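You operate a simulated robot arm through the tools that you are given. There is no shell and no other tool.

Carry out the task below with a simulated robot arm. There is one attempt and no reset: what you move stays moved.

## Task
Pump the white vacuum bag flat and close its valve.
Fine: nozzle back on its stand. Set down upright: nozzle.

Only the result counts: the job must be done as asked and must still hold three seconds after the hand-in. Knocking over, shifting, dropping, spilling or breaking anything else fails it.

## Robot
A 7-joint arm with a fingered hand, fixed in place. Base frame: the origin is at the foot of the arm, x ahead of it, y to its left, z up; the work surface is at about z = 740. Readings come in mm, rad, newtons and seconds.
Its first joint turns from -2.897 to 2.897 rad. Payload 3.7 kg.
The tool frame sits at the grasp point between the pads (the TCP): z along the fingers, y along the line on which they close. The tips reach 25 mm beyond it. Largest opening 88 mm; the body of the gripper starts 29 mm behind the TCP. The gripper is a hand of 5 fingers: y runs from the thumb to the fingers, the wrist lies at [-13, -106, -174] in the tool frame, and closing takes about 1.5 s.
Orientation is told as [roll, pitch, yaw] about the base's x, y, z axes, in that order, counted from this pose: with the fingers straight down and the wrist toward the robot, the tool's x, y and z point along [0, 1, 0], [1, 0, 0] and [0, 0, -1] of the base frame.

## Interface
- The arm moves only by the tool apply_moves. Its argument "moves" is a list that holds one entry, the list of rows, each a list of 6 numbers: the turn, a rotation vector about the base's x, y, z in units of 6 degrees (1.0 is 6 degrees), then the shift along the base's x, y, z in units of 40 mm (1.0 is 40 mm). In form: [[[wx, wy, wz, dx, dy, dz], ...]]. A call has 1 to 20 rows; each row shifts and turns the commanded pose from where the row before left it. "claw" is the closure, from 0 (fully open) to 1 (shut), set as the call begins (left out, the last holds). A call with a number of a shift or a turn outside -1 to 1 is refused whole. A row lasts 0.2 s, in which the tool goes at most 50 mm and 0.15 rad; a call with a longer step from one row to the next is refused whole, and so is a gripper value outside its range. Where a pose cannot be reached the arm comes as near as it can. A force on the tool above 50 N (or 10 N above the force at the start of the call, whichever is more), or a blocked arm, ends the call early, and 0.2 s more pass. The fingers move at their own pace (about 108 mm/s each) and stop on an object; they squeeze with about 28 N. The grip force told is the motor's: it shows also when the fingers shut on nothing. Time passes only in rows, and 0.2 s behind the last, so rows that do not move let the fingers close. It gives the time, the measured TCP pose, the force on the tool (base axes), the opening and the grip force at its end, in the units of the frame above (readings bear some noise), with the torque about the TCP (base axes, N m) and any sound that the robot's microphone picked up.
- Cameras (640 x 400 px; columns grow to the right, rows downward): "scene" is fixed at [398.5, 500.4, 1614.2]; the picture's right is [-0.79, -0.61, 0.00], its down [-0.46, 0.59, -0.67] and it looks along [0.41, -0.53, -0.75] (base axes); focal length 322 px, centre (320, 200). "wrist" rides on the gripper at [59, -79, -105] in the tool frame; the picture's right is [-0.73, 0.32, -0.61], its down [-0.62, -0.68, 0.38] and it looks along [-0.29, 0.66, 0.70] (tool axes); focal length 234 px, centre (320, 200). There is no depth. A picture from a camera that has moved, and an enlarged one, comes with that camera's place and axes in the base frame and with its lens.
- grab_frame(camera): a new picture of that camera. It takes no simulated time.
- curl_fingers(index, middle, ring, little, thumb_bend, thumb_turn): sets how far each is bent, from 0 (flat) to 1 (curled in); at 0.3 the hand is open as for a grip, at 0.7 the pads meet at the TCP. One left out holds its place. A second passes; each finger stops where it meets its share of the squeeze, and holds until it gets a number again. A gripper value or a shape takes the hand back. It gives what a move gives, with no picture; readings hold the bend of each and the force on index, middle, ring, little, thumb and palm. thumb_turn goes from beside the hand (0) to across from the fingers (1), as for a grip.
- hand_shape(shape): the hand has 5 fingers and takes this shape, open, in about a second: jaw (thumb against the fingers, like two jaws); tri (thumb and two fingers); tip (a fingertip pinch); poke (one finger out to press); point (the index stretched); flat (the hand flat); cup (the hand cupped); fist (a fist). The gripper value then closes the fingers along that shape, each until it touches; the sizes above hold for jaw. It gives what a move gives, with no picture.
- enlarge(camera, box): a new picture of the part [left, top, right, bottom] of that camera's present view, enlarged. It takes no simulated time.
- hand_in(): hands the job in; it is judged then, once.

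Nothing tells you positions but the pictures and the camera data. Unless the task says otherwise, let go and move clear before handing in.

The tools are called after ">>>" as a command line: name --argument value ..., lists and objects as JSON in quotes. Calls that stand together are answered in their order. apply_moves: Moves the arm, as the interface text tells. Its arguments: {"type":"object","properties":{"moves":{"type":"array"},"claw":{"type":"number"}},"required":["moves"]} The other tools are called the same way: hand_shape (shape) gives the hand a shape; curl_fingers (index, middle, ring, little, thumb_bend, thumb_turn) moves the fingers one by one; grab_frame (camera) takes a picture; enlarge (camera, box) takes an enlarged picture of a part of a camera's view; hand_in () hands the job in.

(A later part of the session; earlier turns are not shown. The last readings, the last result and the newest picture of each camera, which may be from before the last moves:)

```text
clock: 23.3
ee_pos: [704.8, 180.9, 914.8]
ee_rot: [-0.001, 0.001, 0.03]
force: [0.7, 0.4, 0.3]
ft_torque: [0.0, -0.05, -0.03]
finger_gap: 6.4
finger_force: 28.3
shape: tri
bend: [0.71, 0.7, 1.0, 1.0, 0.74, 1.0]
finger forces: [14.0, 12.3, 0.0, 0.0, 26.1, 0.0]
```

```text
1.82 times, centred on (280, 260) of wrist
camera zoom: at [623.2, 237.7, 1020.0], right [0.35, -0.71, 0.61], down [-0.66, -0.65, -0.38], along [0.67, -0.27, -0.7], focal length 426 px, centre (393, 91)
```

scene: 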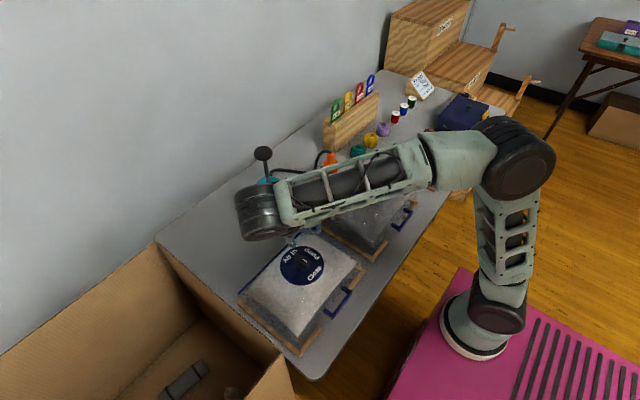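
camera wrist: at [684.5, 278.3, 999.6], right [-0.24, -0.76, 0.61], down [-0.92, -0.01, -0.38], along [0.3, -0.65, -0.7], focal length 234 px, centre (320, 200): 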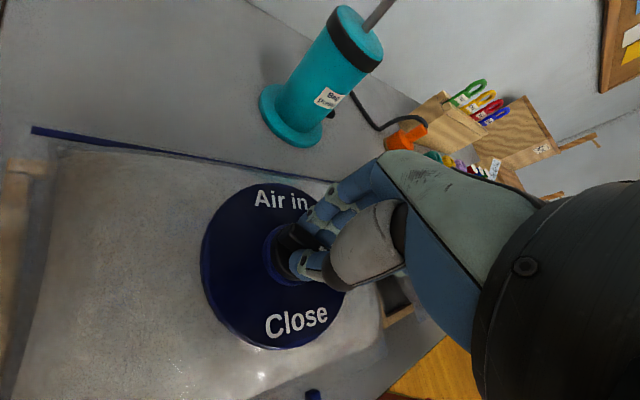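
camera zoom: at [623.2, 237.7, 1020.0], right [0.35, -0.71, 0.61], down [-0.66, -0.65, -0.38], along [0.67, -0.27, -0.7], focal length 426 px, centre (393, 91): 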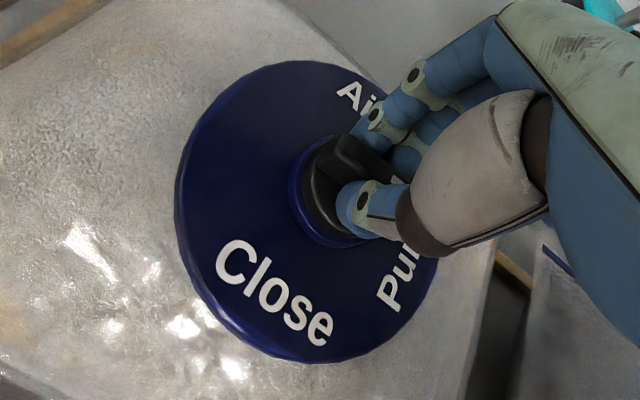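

The bag is back almost exactly to its original angle with the knob at Pump. I'll release and rise.

>>> apply_moves --moves '[[[0, 0, 0, 0, 0, 0], [0, 0, 0, 0, 0, 0], [0, 0, 0, 0, 0, 0], [0, 0, 0, 0, 0, 0], [0, 0, 0, 0, 0, 0], [0, 0, 0, 0, 0, 0]]]' --claw 0

>>> apply_moves --moves '[[[0, 0, 0, 0, 0, 0.5], [0, 0, 0, 0, 0, 0.8], [0, 0, 0, 0, 0, 0.9], [0, 0, 0, 0, 0, 0.9], [0, 0, 0, 0, 0, 0.9], [0, 0, 0, 0, 0, 0]]]'

>>> enlarge --camera "scene" --box '[220, 220, 380, 360]'

>>> grab_frame --camera "wrist"

```text
clock: 24.7
ee_pos: [704.5, 180.9, 915.0]
ee_rot: [0.001, 0.0, 0.032]
force: [0.3, 0.5, -0.7]
ft_torque: [-0.03, -0.02, -0.01]
finger_gap: 87.6
finger_force: 0.0
shape: tri
bend: [0.3, 0.3, 0.99, 0.99, 0.3, 0.98]
finger forces: [0.1, 0.1, 0.1, 0.1, 0.1, 0.0]
```

```text
clock: 26.1
ee_pos: [705.0, 183.0, 1076.6]
ee_rot: [0.0, 0.001, 0.032]
force: [0.6, 0.2, 0.7]
ft_torque: [0.02, 0.03, 0.0]
finger_gap: 87.9
finger_force: 0.1
shape: tri
bend: [0.3, 0.3, 0.99, 0.99, 0.3, 0.98]
finger forces: [0.0, 0.1, 0.0, 0.1, 0.0, 0.0]
```

```text
2.86 times, centred on (300, 290) of scene
camera zoom: at [398.5, 500.4, 1614.2], right [-0.79, -0.61, 0.0], down [-0.46, 0.59, -0.67], along [0.41, -0.53, -0.75], focal length 919 px, centre (377, -57)
```

zoom: 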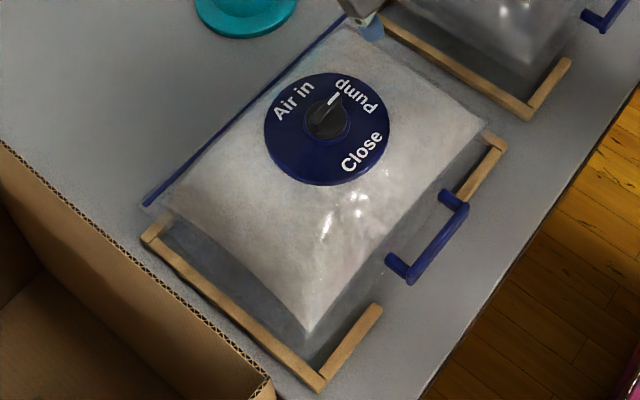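

```text
taken
camera wrist: at [623.7, 238.5, 1181.4], right [0.35, -0.72, 0.61], down [-0.66, -0.65, -0.38], along [0.67, -0.27, -0.7], focal length 234 px, centre (320, 200)
```

wrist: 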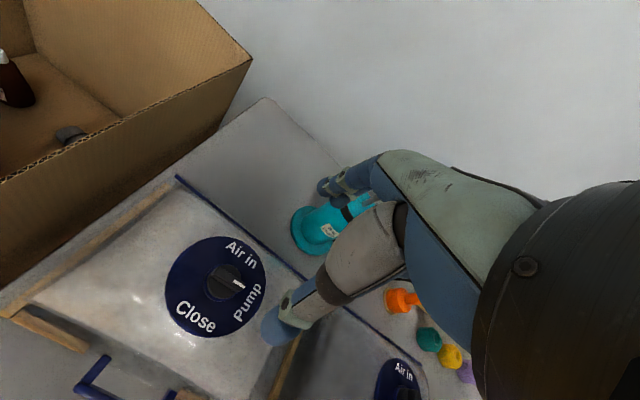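

The mark now points to Pump and the bag is in place. Next I'll move over toward the nozzle for a closer look, staying high and clear of the pump handle.

>>> apply_moves --moves '[[[0, 0, 0, 0.1, -0.95, 0], [0, 0, 0, 0.1, -1, 0], [0, 0, 0, 0.1, -1, 0], [0, 0, 0, 0.1, -1, 0], [0, 0, 0, 0.1, -1, 0], [0, 0, 0, 0.1, -1, 0], [0, 0, 0, 0.1, -1, 0], [0, 0, 0, 0.2, -1, 0], [0, 0, 0, 0.2, -1, 0], [0, 0, 0, 0.2, -1, 0], [0, 0, 0, 0.2, -1, -0.2], [0, 0, 0, 0.4, -0.8, -0.4], [0, 0, 0, 0.4, -0.8, -0.4], [0, 0, -0.3, 0.2, 0, 0], [0, 0, 0, 0, 0, 0]]]'

>>> grab_frame --camera "wrist"

>>> grab_frame --camera "scene"

>>> enlarge --camera "scene" --box '[300, 130, 360, 190]'

```text
clock: 29.3
ee_pos: [803.9, -320.6, 1035.6]
ee_rot: [0.0, 0.0, 0.001]
force: [0.6, 0.7, 0.7]
ft_torque: [0.0, 0.02, 0.01]
finger_gap: 87.4
finger_force: 0.0
shape: tri
bend: [0.3, 0.3, 0.99, 0.99, 0.3, 0.98]
finger forces: [0.1, 0.0, 0.0, 0.0, 0.0, 0.0]
```

```text
taken
camera wrist: at [725.1, -262.1, 1140.6], right [0.32, -0.73, 0.61], down [-0.68, -0.62, -0.38], along [0.66, -0.29, -0.7], focal length 234 px, centre (320, 200)
```

wrist: 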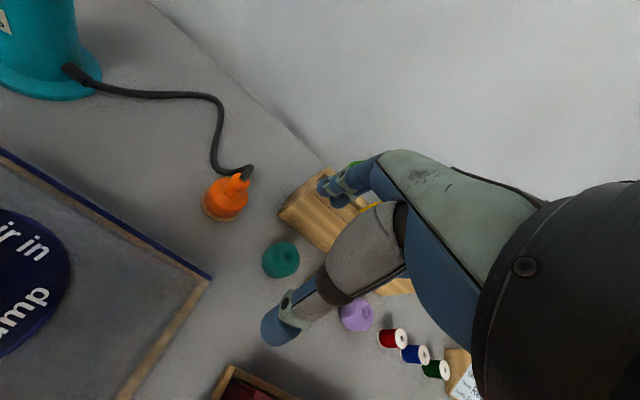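

```text
taken
```

scene: 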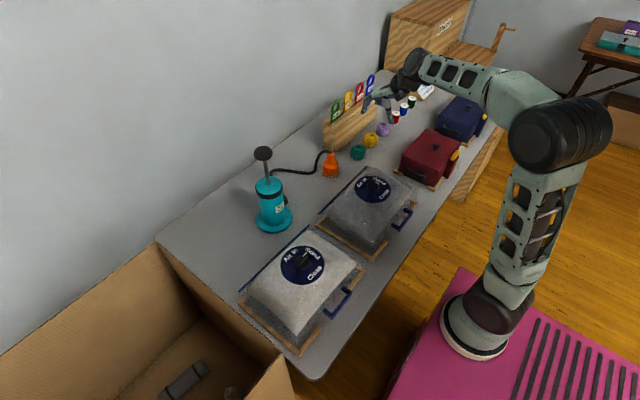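

```text
6.67 times, centred on (330, 160) of scene
camera zoom: at [398.5, 500.4, 1614.2], right [-0.79, -0.61, 0.0], down [-0.46, 0.59, -0.67], along [0.41, -0.53, -0.75], focal length 2144 px, centre (253, 467)
```

zoom: 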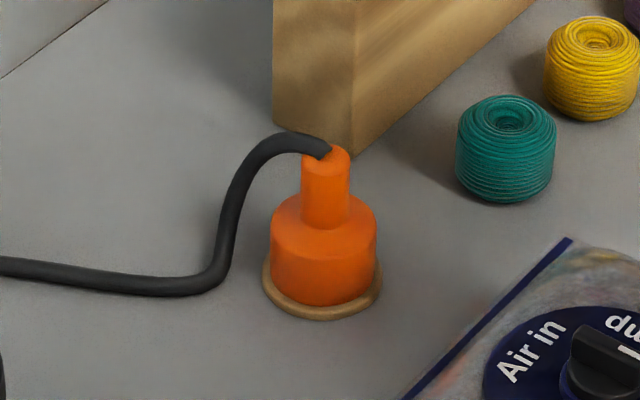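

I'll zoom in on the nozzle from the wrist camera.

>>> enlarge --camera "wrist" --box '[190, 150, 270, 230]'

```text
5.00 times, centred on (230, 190) of wrist
camera zoom: at [725.1, -262.1, 1140.6], right [0.32, -0.73, 0.61], down [-0.68, -0.62, -0.38], along [0.66, -0.29, -0.7], focal length 1171 px, centre (770, 250)
```

zoom: 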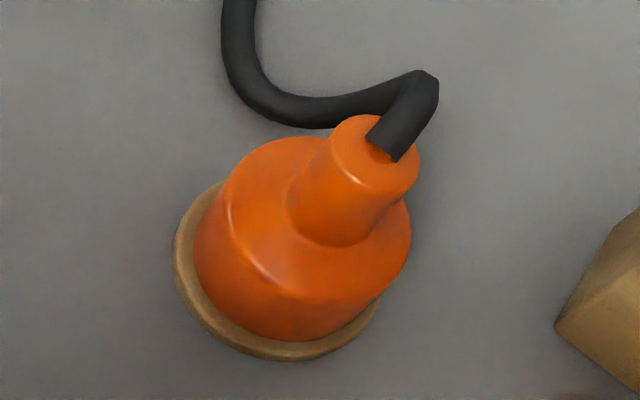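

The nozzle axis is at about (934, -261). The neck is roughly 26 mm wide and runs from z 796 to 838, with the hose leaving toward +x+y. I'll approach with yaw -30° so the fingers stay clear of the hose.

>>> apply_moves --moves '[[[0, 0, -1, 0.65, 0.3, -0.45], [0, 0, -1, 0.65, 0.3, -0.45], [0, 0, -1, 0.65, 0.3, -0.45], [0, 0, -1, 0.65, 0.3, -0.45], [0, 0, -1, 0.65, 0.3, -0.45], [0, 0, 0, 0, 0, 0]]]'

>>> grab_frame --camera "wrist"

>>> enlarge --camera "scene" --box '[290, 100, 390, 190]'

```text
clock: 30.7
ee_pos: [935.0, -259.8, 944.4]
ee_rot: [0.001, -0.001, -0.524]
force: [0.6, 0.4, -0.3]
ft_torque: [-0.01, -0.02, -0.02]
finger_gap: 87.5
finger_force: 0.0
shape: tri
bend: [0.3, 0.3, 0.99, 0.99, 0.3, 0.98]
finger forces: [0.1, 0.1, 0.1, 0.1, 0.0, 0.0]
```

```text
taken
camera wrist: at [895.4, -169.1, 1050.0], right [-0.08, -0.79, 0.61], down [-0.9, -0.2, -0.38], along [0.42, -0.58, -0.7], focal length 234 px, centre (320, 200)
```

wrist: 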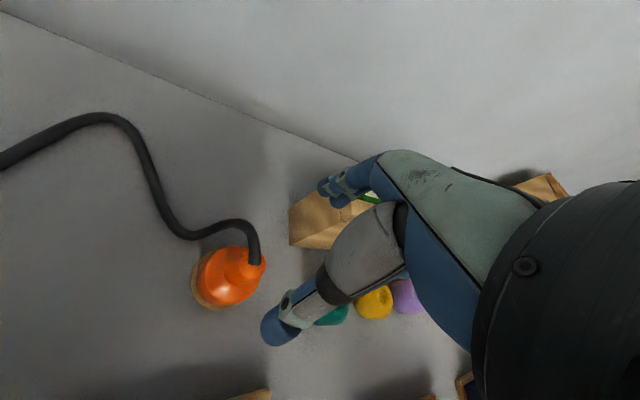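

```text
4.44 times, centred on (340, 145) of scene
camera zoom: at [398.5, 500.4, 1614.2], right [-0.79, -0.61, 0.0], down [-0.46, 0.59, -0.67], along [0.41, -0.53, -0.75], focal length 1430 px, centre (231, 444)
```

zoom: 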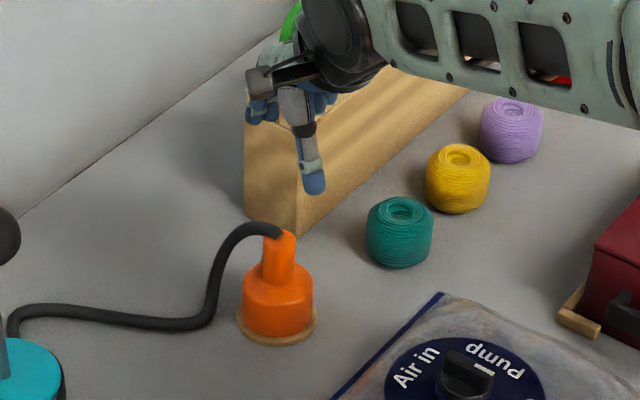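

>>> enlarge --camera "wrist" --box '[180, 200, 300, 320]'

```text
3.33 times, centred on (240, 260) of wrist
camera zoom: at [895.4, -169.1, 1050.0], right [-0.08, -0.79, 0.61], down [-0.9, -0.2, -0.38], along [0.42, -0.58, -0.7], focal length 781 px, centre (587, 0)
```

zoom: 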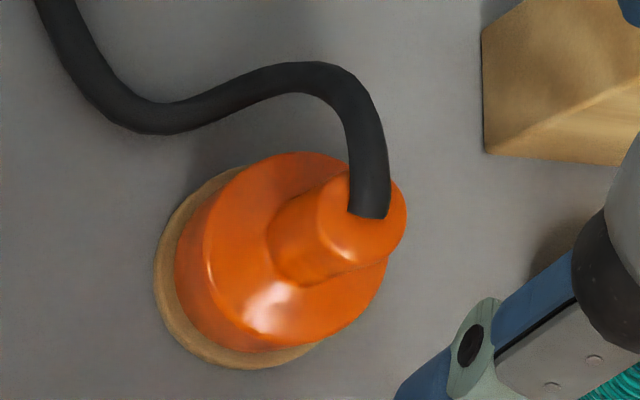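

The nozzle neck lines up at about (935, -258.5), almost directly below the TCP. I'll descend most of the way and check.

>>> apply_moves --moves '[[[0, 0, 0, 0, 0.03, -0.6], [0, 0, 0, 0, 0, -0.6], [0, 0, 0, 0, 0, -0.6], [0, 0, 0, 0, 0, -0.5], [0, 0, 0, 0, 0, 0]]]'

>>> grab_frame --camera "wrist"

>>> enlarge --camera "scene" --box '[300, 110, 380, 190]'

```text
clock: 31.9
ee_pos: [933.9, -257.2, 853.6]
ee_rot: [0.0, 0.001, -0.524]
force: [-0.5, 0.0, 0.2]
ft_torque: [-0.01, -0.01, 0.02]
finger_gap: 87.6
finger_force: 0.0
shape: tri
bend: [0.3, 0.3, 0.99, 0.99, 0.3, 0.98]
finger forces: [0.0, 0.1, 0.0, 0.0, 0.0, 0.1]
```

```text
taken
camera wrist: at [894.7, -168.2, 957.7], right [-0.08, -0.79, 0.61], down [-0.9, -0.2, -0.38], along [0.42, -0.58, -0.7], focal length 234 px, centre (320, 200)
```

wrist: 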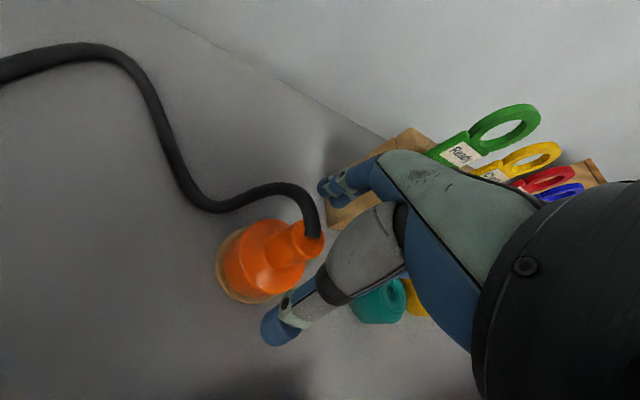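

```text
5.00 times, centred on (340, 150) of scene
camera zoom: at [398.5, 500.4, 1614.2], right [-0.79, -0.61, 0.0], down [-0.46, 0.59, -0.67], along [0.41, -0.53, -0.75], focal length 1608 px, centre (220, 450)
```

zoom: 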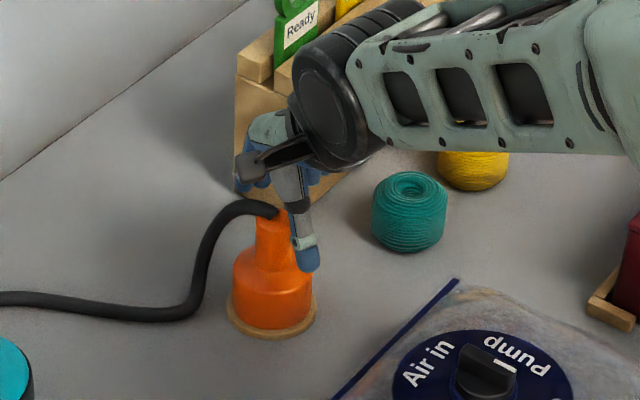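

>>> apply_moves --moves '[[[0, 0, 0, 0.02, -0.02, -0.3], [0, 0, 0, 0, 0, -0.25], [0, 0, 0, 0, 0, 0]]]'

>>> apply_moves --moves '[[[0, 0, 0, 0, 0, 0], [0, 0, 0, 0, 0, 0], [0, 0, 0, 0, 0, 0], [0, 0, 0, 0, 0, 0], [0, 0, 0, 0, 0, 0], [0, 0, 0, 0, 0, 0], [0, 0, 0, 0, 0, 0], [0, 0, 0, 0, 0, 0]]]' --claw 1

>>> grab_frame --camera "wrist"

>>> enlarge --camera "scene" --box '[300, 110, 380, 190]'

```text
clock: 32.7
ee_pos: [934.4, -259.3, 830.8]
ee_rot: [0.0, 0.001, -0.523]
force: [0.6, -0.2, 0.1]
ft_torque: [0.0, 0.01, 0.02]
finger_gap: 87.8
finger_force: 0.0
shape: tri
bend: [0.3, 0.3, 0.99, 0.99, 0.3, 0.98]
finger forces: [0.1, 0.0, 0.0, 0.1, 0.1, 0.1]
```

```text
clock: 34.5
ee_pos: [933.6, -258.2, 831.1]
ee_rot: [-0.001, 0.0, -0.525]
force: [0.1, -0.3, 0.5]
ft_torque: [-0.04, -0.04, -0.02]
finger_gap: 19.9
finger_force: 28.2
shape: tri
bend: [0.74, 0.57, 1.0, 1.0, 0.75, 1.0]
finger forces: [11.9, 13.0, 0.0, 0.1, 24.9, 0.0]
```

```text
taken
camera wrist: at [895.5, -169.0, 935.9], right [-0.08, -0.79, 0.61], down [-0.9, -0.2, -0.38], along [0.42, -0.58, -0.7], focal length 234 px, centre (320, 200)
```

wrist: 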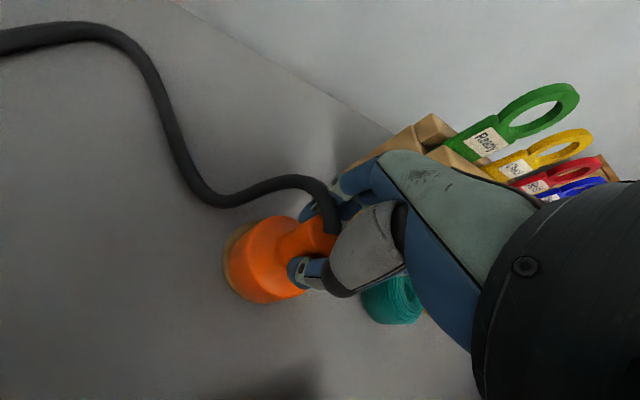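

```text
5.00 times, centred on (340, 150) of scene
camera zoom: at [398.5, 500.4, 1614.2], right [-0.79, -0.61, 0.0], down [-0.46, 0.59, -0.67], along [0.41, -0.53, -0.75], focal length 1608 px, centre (220, 450)
```

zoom: 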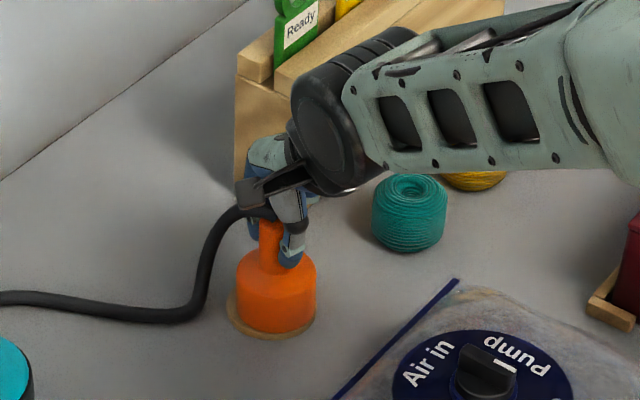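

The neck is gripped. I'll lift a little and check that the nozzle comes up straight.

>>> apply_moves --moves '[[[0, 0, 0, 0, 0, 0.25], [0, 0, 0, 0, 0, 0.4], [0, 0, 0, 0, 0, 0.5], [0, 0, 0, 0, 0, 0]]]'

>>> grab_frame --camera "wrist"

>>> enlarge --camera "scene" --box '[300, 110, 380, 190]'

```text
clock: 35.5
ee_pos: [934.1, -258.5, 876.1]
ee_rot: [0.0, 0.0, -0.525]
force: [-0.9, 0.0, -1.0]
ft_torque: [0.0, -0.04, 0.04]
finger_gap: 20.0
finger_force: 28.3
shape: tri
bend: [0.74, 0.57, 1.0, 1.0, 0.75, 1.0]
finger forces: [12.0, 13.1, 0.0, 0.0, 25.0, 0.0]
```

```text
taken
camera wrist: at [895.2, -169.5, 982.4], right [-0.08, -0.79, 0.61], down [-0.9, -0.2, -0.38], along [0.42, -0.58, -0.7], focal length 234 px, centre (320, 200)
```

wrist: 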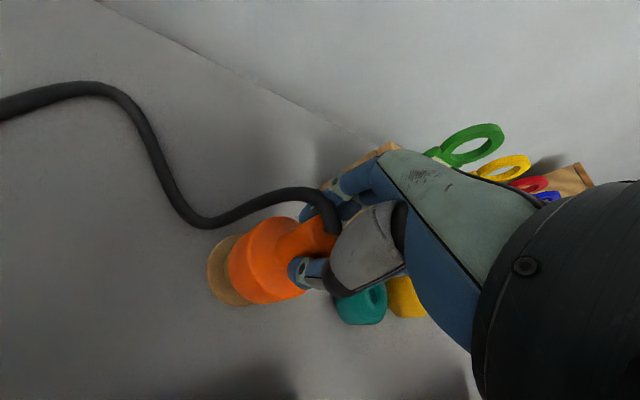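

```text
5.00 times, centred on (340, 150) of scene
camera zoom: at [398.5, 500.4, 1614.2], right [-0.79, -0.61, 0.0], down [-0.46, 0.59, -0.67], along [0.41, -0.53, -0.75], focal length 1608 px, centre (220, 450)
```

zoom: 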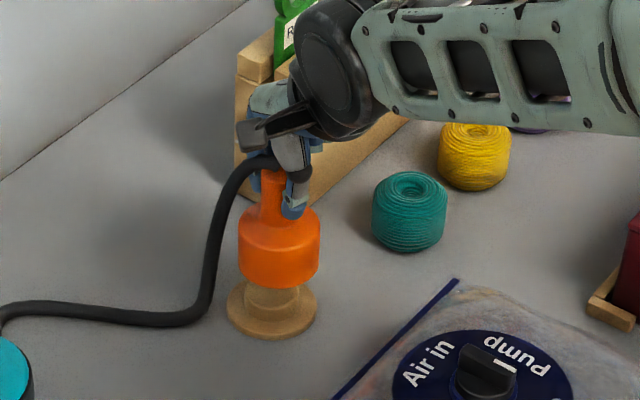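

The nozzle lifted off cleanly and the stand has a central spigot that the cup fits over. I'll raise it and carry it around, away from the pump, to above the white valve.

>>> apply_moves --moves '[[[0, 0, 0, 0, 0, 0.8], [0, 0, 0, 0, 0, 0.9], [0, 0, 0, 0, 0, 0.9], [0, 0, 0, 0, 0, 0.9], [0, 0, 0, -0.6, 0, 0.2], [0, 0, 0, -0.9, 0, 0], [0, 0, 0, -0.9, 0.1, 0], [0, 0, 0, -0.9, 0.2, 0], [0, 0, 0, -0.9, 0.3, 0], [0, 0, 0, -0.4, 0.5, 0], [0, 0, 0, 0, 0, 0]]]'

>>> grab_frame --camera "scene"

```text
clock: 37.9
ee_pos: [750.2, -215.1, 1025.1]
ee_rot: [0.0, 0.0, -0.525]
force: [-0.4, 0.2, -0.3]
ft_torque: [-0.02, 0.01, -0.01]
finger_gap: 19.8
finger_force: 28.2
shape: tri
bend: [0.74, 0.58, 1.0, 1.0, 0.75, 1.0]
finger forces: [13.1, 12.4, 0.0, 0.0, 24.8, 0.0]
```

```text
taken
```

scene: 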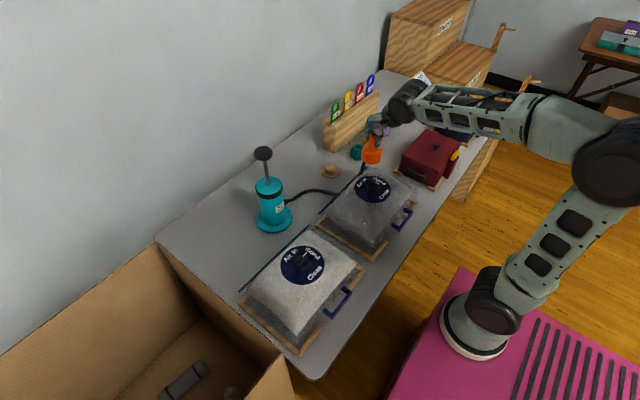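

The nozzle is held and clear. I'll continue over to above the white valve.

>>> apply_moves --moves '[[[0, 0, 0, -0.1, 0.8, 0], [0, 0, 0, -0.1, 0.9, 0], [0, 0, 0, -0.1, 0.95, 0], [0, 0, 0, -0.1, 0.95, 0], [0, 0, 0, -0.1, 0.95, 0], [0, 0, 0, -0.1, 0.95, 0], [0, 0, 0, -0.1, 0.95, 0], [0, 0, 0, -0.1, 0.95, 0], [0, 0, 0, -0.1, 0.9, 0], [0, 0, 0, -0.1, 0.8, 0], [0, 0, 0, -0.15, 0.8, 0], [0, 0, 0, 0, 0, 0]]]'

>>> grab_frame --camera "scene"

>>> enlarge --camera "scene" --box '[250, 190, 360, 290]'

>>> grab_frame --camera "wrist"

```text
clock: 40.5
ee_pos: [704.7, 180.4, 1024.8]
ee_rot: [0.001, 0.001, -0.524]
force: [0.0, 0.6, 0.0]
ft_torque: [0.02, -0.02, -0.01]
finger_gap: 19.7
finger_force: 28.4
shape: tri
bend: [0.74, 0.58, 1.0, 1.0, 0.75, 1.0]
finger forces: [13.5, 12.8, 0.0, 0.0, 24.5, 0.0]
```

```text
taken
```

scene: 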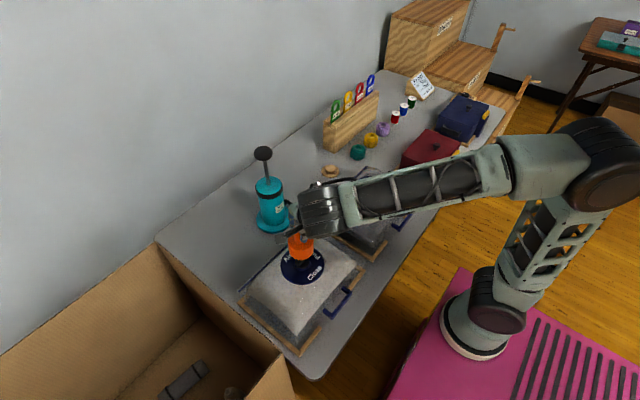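

```text
4.00 times, centred on (305, 240) of scene
camera zoom: at [398.5, 500.4, 1614.2], right [-0.79, -0.61, 0.0], down [-0.46, 0.59, -0.67], along [0.41, -0.53, -0.75], focal length 1287 px, centre (380, 40)
```

zoom: 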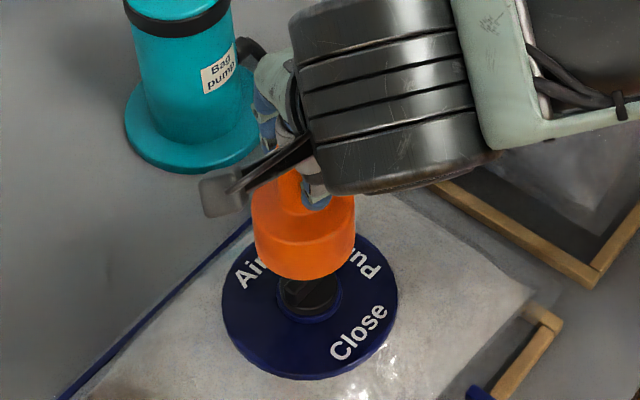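

```text
taken
camera wrist: at [666.1, 270.8, 1130.0], right [-0.08, -0.79, 0.61], down [-0.9, -0.2, -0.38], along [0.42, -0.58, -0.7], focal length 234 px, centre (320, 200)
```

wrist: 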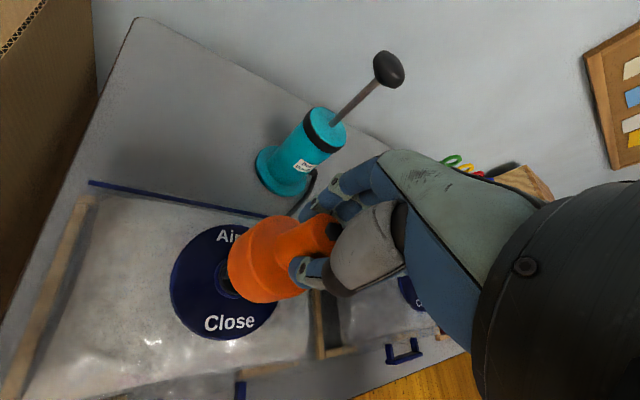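

The nozzle is nearly centred over the valve. I'll nudge it by about 2 mm, lower to just above the knob and recheck.

>>> apply_moves --moves '[[[0, 0, 0, -0.04, 0.055, -0.4], [0, 0, 0, 0, 0, -0.27], [0, 0, 0, 0, 0, 0]]]'

>>> enlarge --camera "scene" --box '[270, 210, 340, 280]'

>>> enlarge --camera "wrist" --box '[150, 180, 350, 360]'

```text
clock: 41.3
ee_pos: [703.7, 181.0, 998.6]
ee_rot: [0.0, 0.001, -0.521]
force: [0.0, -0.2, -0.7]
ft_torque: [-0.01, 0.0, 0.02]
finger_gap: 19.7
finger_force: 27.4
shape: tri
bend: [0.74, 0.58, 1.0, 1.0, 0.75, 1.0]
finger forces: [13.6, 12.9, 0.0, 0.0, 24.7, 0.1]
```

```text
5.71 times, centred on (305, 245) of scene
camera zoom: at [398.5, 500.4, 1614.2], right [-0.79, -0.61, 0.0], down [-0.46, 0.59, -0.67], along [0.41, -0.53, -0.75], focal length 1838 px, centre (406, -57)
```

zoom: 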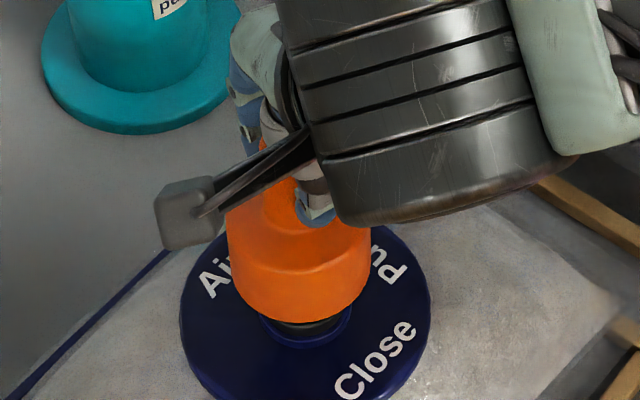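

```text
2.22 times, centred on (250, 270) of wrist
camera zoom: at [665.0, 272.4, 1103.4], right [-0.08, -0.79, 0.61], down [-0.9, -0.2, -0.38], along [0.42, -0.58, -0.7], focal length 520 px, centre (476, 44)
```

zoom: 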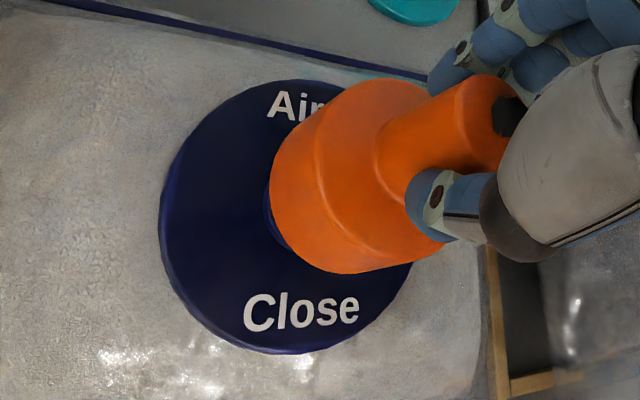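

Both cameras show the cup aligned to within about 2 mm. I'll lower it slowly onto the valve.

>>> apply_moves --moves '[[[0, 0, 0, -0.02, -0.015, -0.2], [0, 0, 0, 0, 0, -0.2], [0, 0, 0, 0, 0, -0.2], [0, 0, 0, 0, 0, -0.15], [0, 0, 0, 0, 0, 0]]]'

>>> enlarge --camera "scene" --box '[270, 210, 340, 280]'

>>> enlarge --camera "wrist" --box '[150, 180, 350, 360]'

```text
clock: 42.5
ee_pos: [703.0, 183.3, 969.3]
ee_rot: [-0.001, -0.001, -0.524]
force: [0.4, 0.2, -0.3]
ft_torque: [-0.01, 0.03, 0.0]
finger_gap: 19.7
finger_force: 28.2
shape: tri
bend: [0.74, 0.58, 1.0, 1.0, 0.75, 1.0]
finger forces: [13.5, 12.8, 0.0, 0.0, 24.6, 0.1]
```

```text
5.71 times, centred on (305, 245) of scene
camera zoom: at [398.5, 500.4, 1614.2], right [-0.79, -0.61, 0.0], down [-0.46, 0.59, -0.67], along [0.41, -0.53, -0.75], focal length 1838 px, centre (406, -57)
```

zoom: 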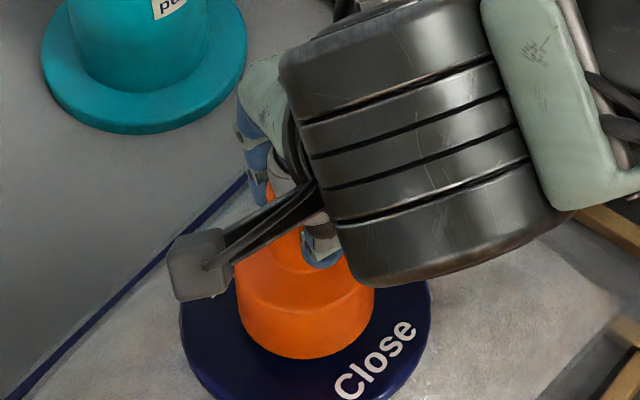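

```text
2.22 times, centred on (250, 270) of wrist
camera zoom: at [663.6, 272.3, 1073.3], right [-0.08, -0.79, 0.61], down [-0.9, -0.2, -0.38], along [0.42, -0.58, -0.7], focal length 520 px, centre (476, 44)
```

zoom: 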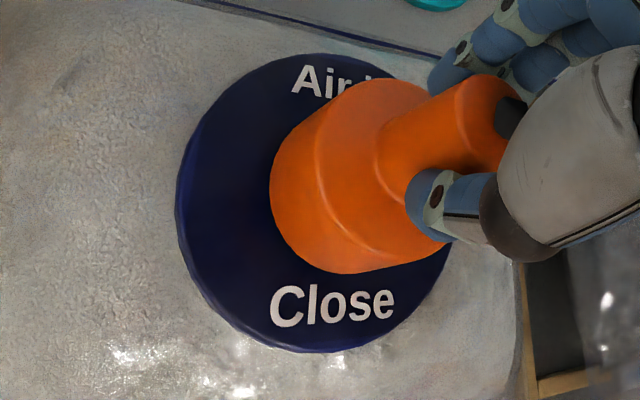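

There's no contact force and the knob is inside the cup. I'll continue down gently until it seats.

>>> apply_moves --moves '[[[0, 0, 0, 0, 0, -0.1], [0, 0, 0, 0, 0, -0.1], [0, 0, 0, 0, 0, -0.05], [0, 0, 0, 0, 0, 0]]]'

>>> enlarge --camera "scene" --box '[270, 210, 340, 280]'

>>> enlarge --camera "wrist" --box '[150, 180, 350, 360]'

```text
clock: 43.5
ee_pos: [701.9, 182.8, 958.0]
ee_rot: [0.001, 0.001, -0.524]
force: [1.2, 0.4, 1.1]
ft_torque: [0.01, 0.02, 0.02]
finger_gap: 19.6
finger_force: 27.4
shape: tri
bend: [0.74, 0.58, 1.0, 1.0, 0.75, 1.0]
finger forces: [13.5, 12.9, 0.0, 0.0, 25.0, 0.0]
```

```text
5.71 times, centred on (305, 245) of scene
camera zoom: at [398.5, 500.4, 1614.2], right [-0.79, -0.61, 0.0], down [-0.46, 0.59, -0.67], along [0.41, -0.53, -0.75], focal length 1838 px, centre (406, -57)
```

zoom: 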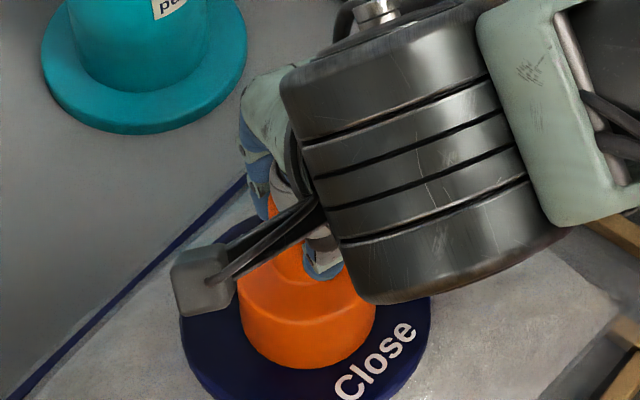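

```text
2.22 times, centred on (250, 270) of wrist
camera zoom: at [663.7, 271.8, 1063.2], right [-0.08, -0.79, 0.61], down [-0.9, -0.2, -0.38], along [0.42, -0.58, -0.7], focal length 520 px, centre (476, 44)
```

zoom: 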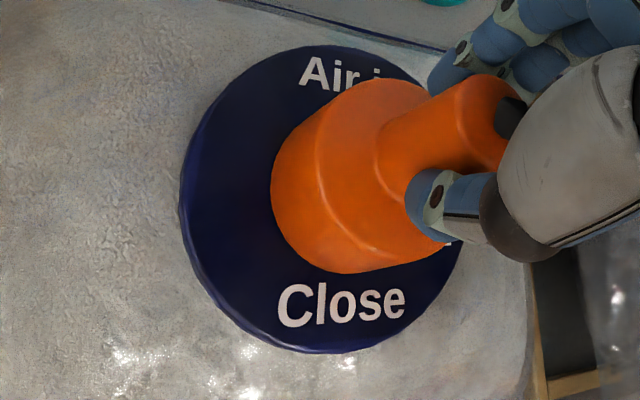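

It's just making contact. I'll press about 6 mm more to seat it.

>>> apply_moves --moves '[[[0, 0, 0, 0, 0, -0.1], [0, 0, 0, 0, 0, -0.1], [0, 0, 0, 0, 0, 0]]]'

>>> enlarge --camera "scene" --box '[270, 210, 340, 280]'

>>> enlarge --camera "wrist" --box '[150, 180, 350, 360]'

```text
clock: 44.3
ee_pos: [702.2, 182.5, 949.5]
ee_rot: [0.001, 0.0, -0.523]
force: [-1.2, 1.0, 2.6]
ft_torque: [-0.03, -0.05, 0.02]
finger_gap: 19.6
finger_force: 28.4
shape: tri
bend: [0.74, 0.58, 1.0, 1.0, 0.75, 1.0]
finger forces: [13.5, 13.0, 0.0, 0.0, 25.3, 0.0]
```

```text
5.71 times, centred on (305, 245) of scene
camera zoom: at [398.5, 500.4, 1614.2], right [-0.79, -0.61, 0.0], down [-0.46, 0.59, -0.67], along [0.41, -0.53, -0.75], focal length 1838 px, centre (406, -57)
```

zoom: 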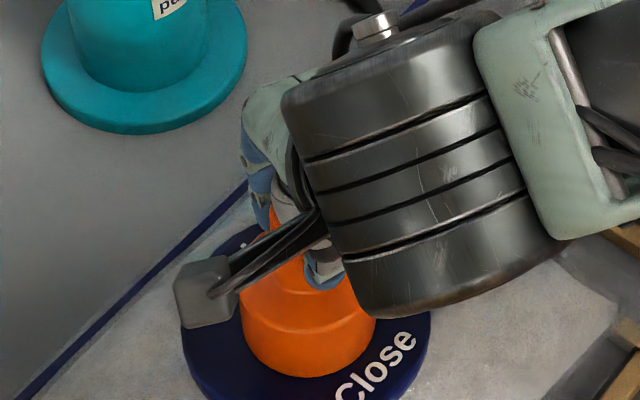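

```text
2.22 times, centred on (250, 270) of wrist
camera zoom: at [663.4, 271.7, 1055.3], right [-0.08, -0.79, 0.61], down [-0.9, -0.2, -0.38], along [0.42, -0.58, -0.7], focal length 520 px, centre (476, 44)
```

zoom: 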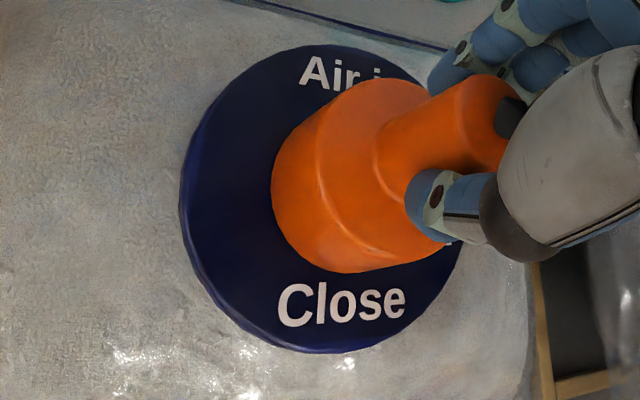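

The nozzle is seated, since the dial now moves down with it. I'll unload the press and release.

>>> apply_moves --moves '[[[0, 0, 0, 0, 0, 0.1], [0, 0, 0, 0, 0, 0.1], [0, 0, 0, 0, 0, 0]]]'

>>> apply_moves --moves '[[[0, 0, 0, 0, 0, 0], [0, 0, 0, 0, 0, 0], [0, 0, 0, 0, 0, 0], [0, 0, 0, 0, 0, 0], [0, 0, 0, 0, 0, 0], [0, 0, 0, 0, 0, 0]]]' --claw 0

>>> grab_frame --camera "wrist"

>>> enlarge --camera "scene" --box '[250, 190, 360, 290]'

```text
clock: 45.1
ee_pos: [702.9, 182.3, 958.5]
ee_rot: [0.0, 0.0, -0.523]
force: [-0.7, 0.2, 0.9]
ft_torque: [0.01, -0.03, -0.01]
finger_gap: 19.5
finger_force: 27.9
shape: tri
bend: [0.74, 0.58, 1.0, 1.0, 0.75, 1.0]
finger forces: [13.6, 13.3, 0.0, 0.0, 25.1, 0.0]
```

```text
clock: 46.5
ee_pos: [702.6, 182.2, 958.6]
ee_rot: [-0.001, -0.001, -0.523]
force: [0.6, 0.2, 0.8]
ft_torque: [-0.01, -0.02, 0.01]
finger_gap: 87.6
finger_force: 0.1
shape: tri
bend: [0.3, 0.3, 0.99, 0.99, 0.3, 0.98]
finger forces: [0.1, 0.0, 0.0, 0.1, 0.0, 0.0]
```

```text
taken
camera wrist: at [664.0, 272.0, 1063.3], right [-0.08, -0.79, 0.61], down [-0.9, -0.2, -0.38], along [0.42, -0.58, -0.7], focal length 234 px, centre (320, 200)
```

wrist: 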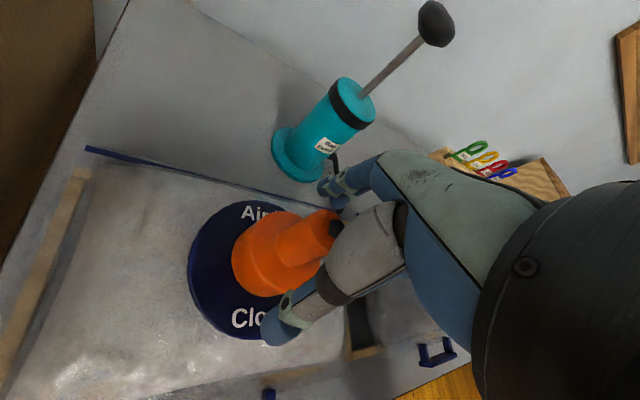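

```text
4.00 times, centred on (305, 240) of scene
camera zoom: at [398.5, 500.4, 1614.2], right [-0.79, -0.61, 0.0], down [-0.46, 0.59, -0.67], along [0.41, -0.53, -0.75], focal length 1287 px, centre (380, 40)
```

zoom: 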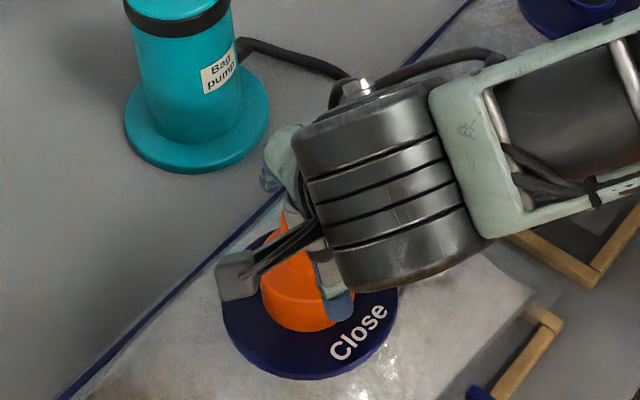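

The nozzle stands on the valve on its own. I'll raise straight up and check.

>>> apply_moves --moves '[[[0, 0, 0, 0, 0, 0.4], [0, 0, 0, 0, 0, 0.8], [0, 0, 0, 0, 0, 0.9], [0, 0, 0, 0, 0, 0.9], [0, 0, 0, 0, 0, 0.9], [0, 0, 0, 0, 0, 0]]]'

>>> grab_frame --camera "wrist"

>>> grab_frame --camera "scene"

>>> enlarge --camera "scene" --box '[250, 190, 360, 290]'

```text
clock: 47.9
ee_pos: [700.5, 182.3, 1113.7]
ee_rot: [-0.001, 0.001, -0.524]
force: [-0.4, -0.4, 0.3]
ft_torque: [-0.03, -0.02, 0.02]
finger_gap: 87.7
finger_force: 0.0
shape: tri
bend: [0.3, 0.3, 0.99, 0.99, 0.3, 0.98]
finger forces: [0.0, 0.0, 0.1, 0.0, 0.1, 0.0]
```

```text
taken
camera wrist: at [662.7, 272.1, 1219.1], right [-0.08, -0.79, 0.61], down [-0.9, -0.2, -0.38], along [0.42, -0.58, -0.7], focal length 234 px, centre (320, 200)
```

wrist: 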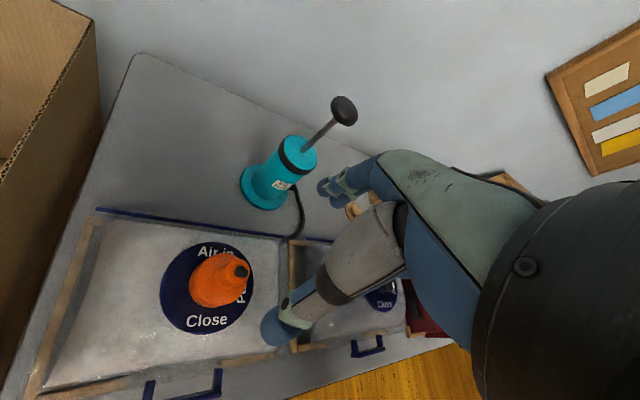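

```text
taken
```

scene: 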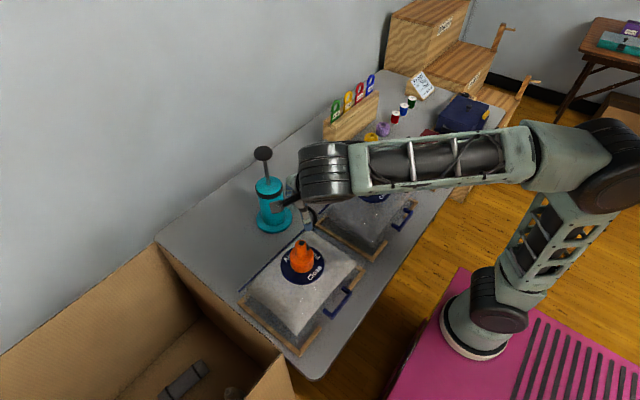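

```text
4.00 times, centred on (305, 240) of scene
camera zoom: at [398.5, 500.4, 1614.2], right [-0.79, -0.61, 0.0], down [-0.46, 0.59, -0.67], along [0.41, -0.53, -0.75], focal length 1287 px, centre (380, 40)
```

zoom: 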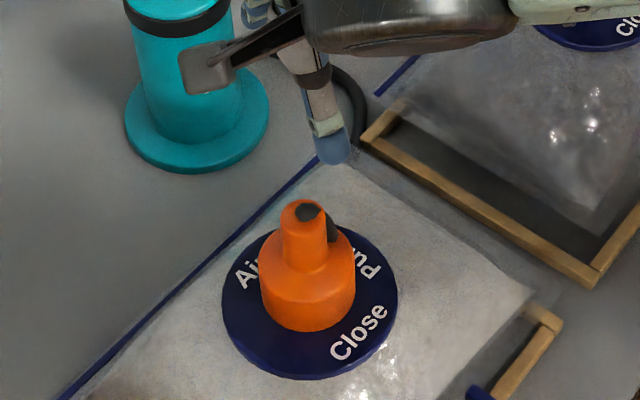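

The nozzle is sitting upright on the valve. Next is the pump, so I'll look closely at the handle.

>>> enlarge --camera "scene" --box '[235, 135, 305, 240]'

>>> enlarge --camera "wrist" --box '[230, 80, 370, 220]'

```text
3.81 times, centred on (270, 188) of scene
camera zoom: at [398.5, 500.4, 1614.2], right [-0.79, -0.61, 0.0], down [-0.46, 0.59, -0.67], along [0.41, -0.53, -0.75], focal length 1225 px, centre (510, 248)
```

zoom: 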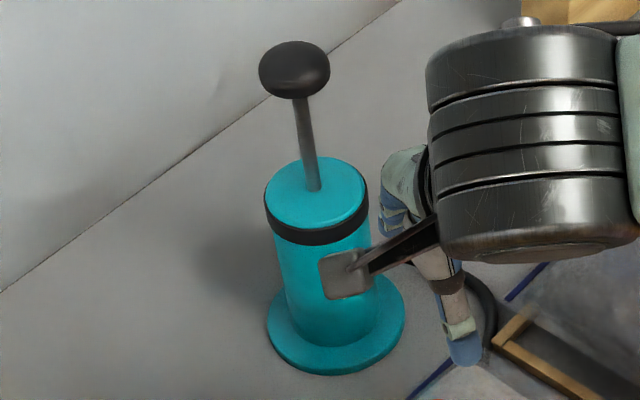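

```text
2.86 times, centred on (300, 150) of wrist
camera zoom: at [662.7, 272.1, 1219.1], right [-0.08, -0.79, 0.61], down [-0.9, -0.2, -0.38], along [0.42, -0.58, -0.7], focal length 669 px, centre (377, 343)
```

zoom: 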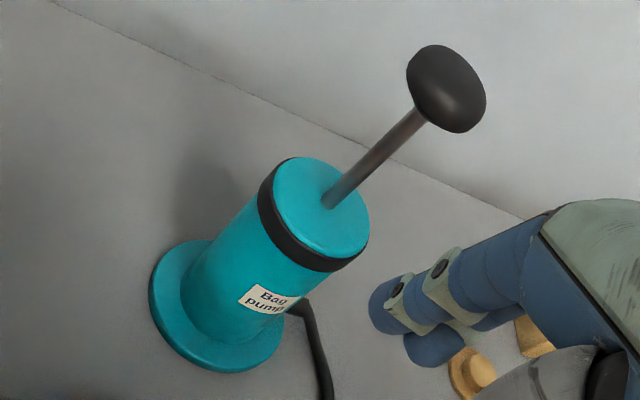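

The handle knob is about 52 mm wide and centred near (945, 50, 1035). The barrel top is near z 914, so there's roughly 90 mm of stroke. I'll move closer at yaw 0 and open in the jaw shape to locate it better.

>>> apply_moves --moves '[[[0, 0, 1, 0.1, -0.8, 0.1], [0, 0, 1, 0.1, -0.8, 0.1], [0, 0, 1, 0.5, -0.8, 0.1], [0, 0, 1, 0.8, -0.5, 0], [0, 0, 1, 0.8, -0.5, 0], [0, 0, 0, 0.8, -0.3, 0], [0, 0, 0, 0.8, -0.3, 0], [0, 0, 0, 0, 0, 0]]]'

>>> hand_shape --shape "jaw"

>>> grab_frame --camera "wrist"

>>> grab_frame --camera "scene"

```text
clock: 49.7
ee_pos: [858.4, 22.8, 1126.0]
ee_rot: [0.001, 0.0, 0.002]
force: [0.1, 0.2, -0.3]
ft_torque: [-0.02, 0.0, 0.03]
finger_gap: 87.8
finger_force: 0.1
shape: tri
bend: [0.3, 0.3, 0.99, 0.99, 0.3, 0.98]
finger forces: [0.0, 0.0, 0.0, 0.0, 0.0, 0.1]
```

```text
clock: 50.6
ee_pos: [856.5, 22.1, 1125.4]
ee_rot: [-0.002, 0.001, 0.002]
force: [0.0, 0.0, 0.4]
ft_torque: [-0.02, -0.04, 0.01]
finger_gap: 87.6
finger_force: 0.0
shape: jaw
bend: [0.3, 0.3, 0.3, 0.3, 0.3, 0.98]
finger forces: [0.1, 0.0, 0.0, 0.0, 0.0, 0.1]
```

```text
taken
camera wrist: at [778.5, 80.9, 1230.8], right [0.32, -0.73, 0.61], down [-0.68, -0.62, -0.38], along [0.66, -0.29, -0.7], focal length 234 px, centre (320, 200)
```

wrist: 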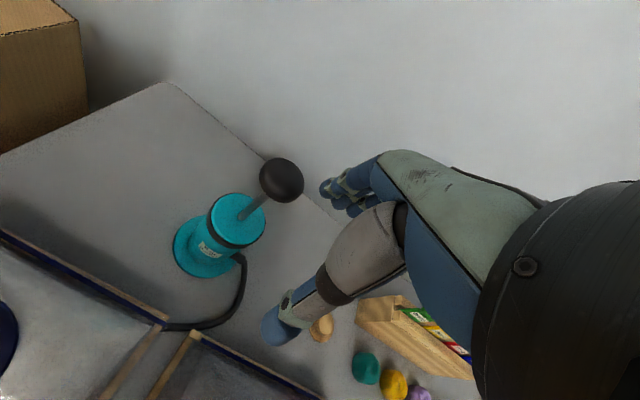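

```text
taken
```

scene: 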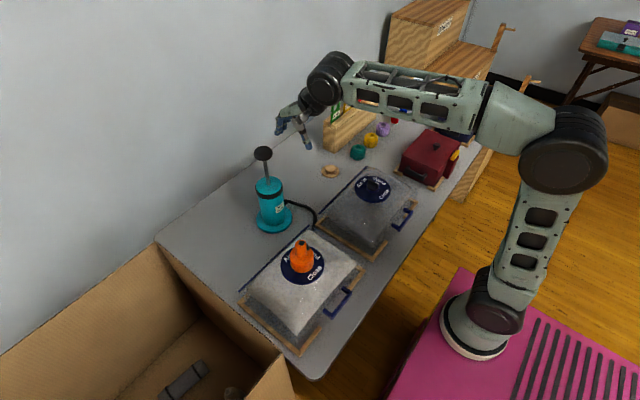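

The handle knob is at about (945, 51, 1037). I'll move directly above it with the fingers open.

>>> apply_moves --moves '[[[0, 0, 0, 0.7, 0.24, 0], [0, 0, 0, 0.75, 0.24, 0], [0, 0, 0, 0.75, 0.24, 0], [0, 0, 0, 0, 0, -0.7], [0, 0, 0, 0, 0, 0]]]'

>>> grab_frame --camera "wrist"

>>> enlarge --camera "scene" --box '[220, 100, 320, 190]'

```text
clock: 51.8
ee_pos: [946.3, 51.3, 1098.5]
ee_rot: [-0.001, -0.002, -0.001]
force: [0.3, -0.6, -0.1]
ft_torque: [-0.01, 0.0, 0.03]
finger_gap: 87.9
finger_force: 0.1
shape: jaw
bend: [0.3, 0.3, 0.3, 0.3, 0.3, 0.98]
finger forces: [0.1, 0.0, 0.1, 0.0, 0.0, 0.0]
```

```text
taken
camera wrist: at [867.3, 109.7, 1203.2], right [0.32, -0.73, 0.61], down [-0.68, -0.62, -0.38], along [0.66, -0.29, -0.7], focal length 234 px, centre (320, 200)
```

wrist: 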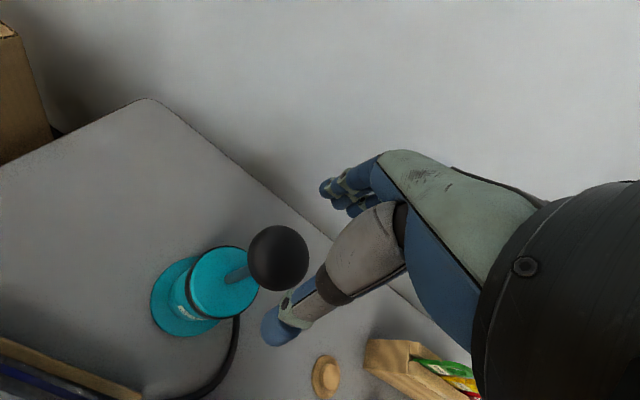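

```text
4.44 times, centred on (270, 145) of scene
camera zoom: at [398.5, 500.4, 1614.2], right [-0.79, -0.61, 0.0], down [-0.46, 0.59, -0.67], along [0.41, -0.53, -0.75], focal length 1430 px, centre (542, 444)
```

zoom: 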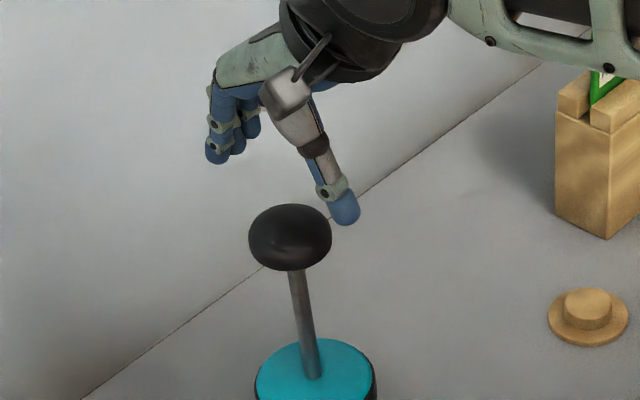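

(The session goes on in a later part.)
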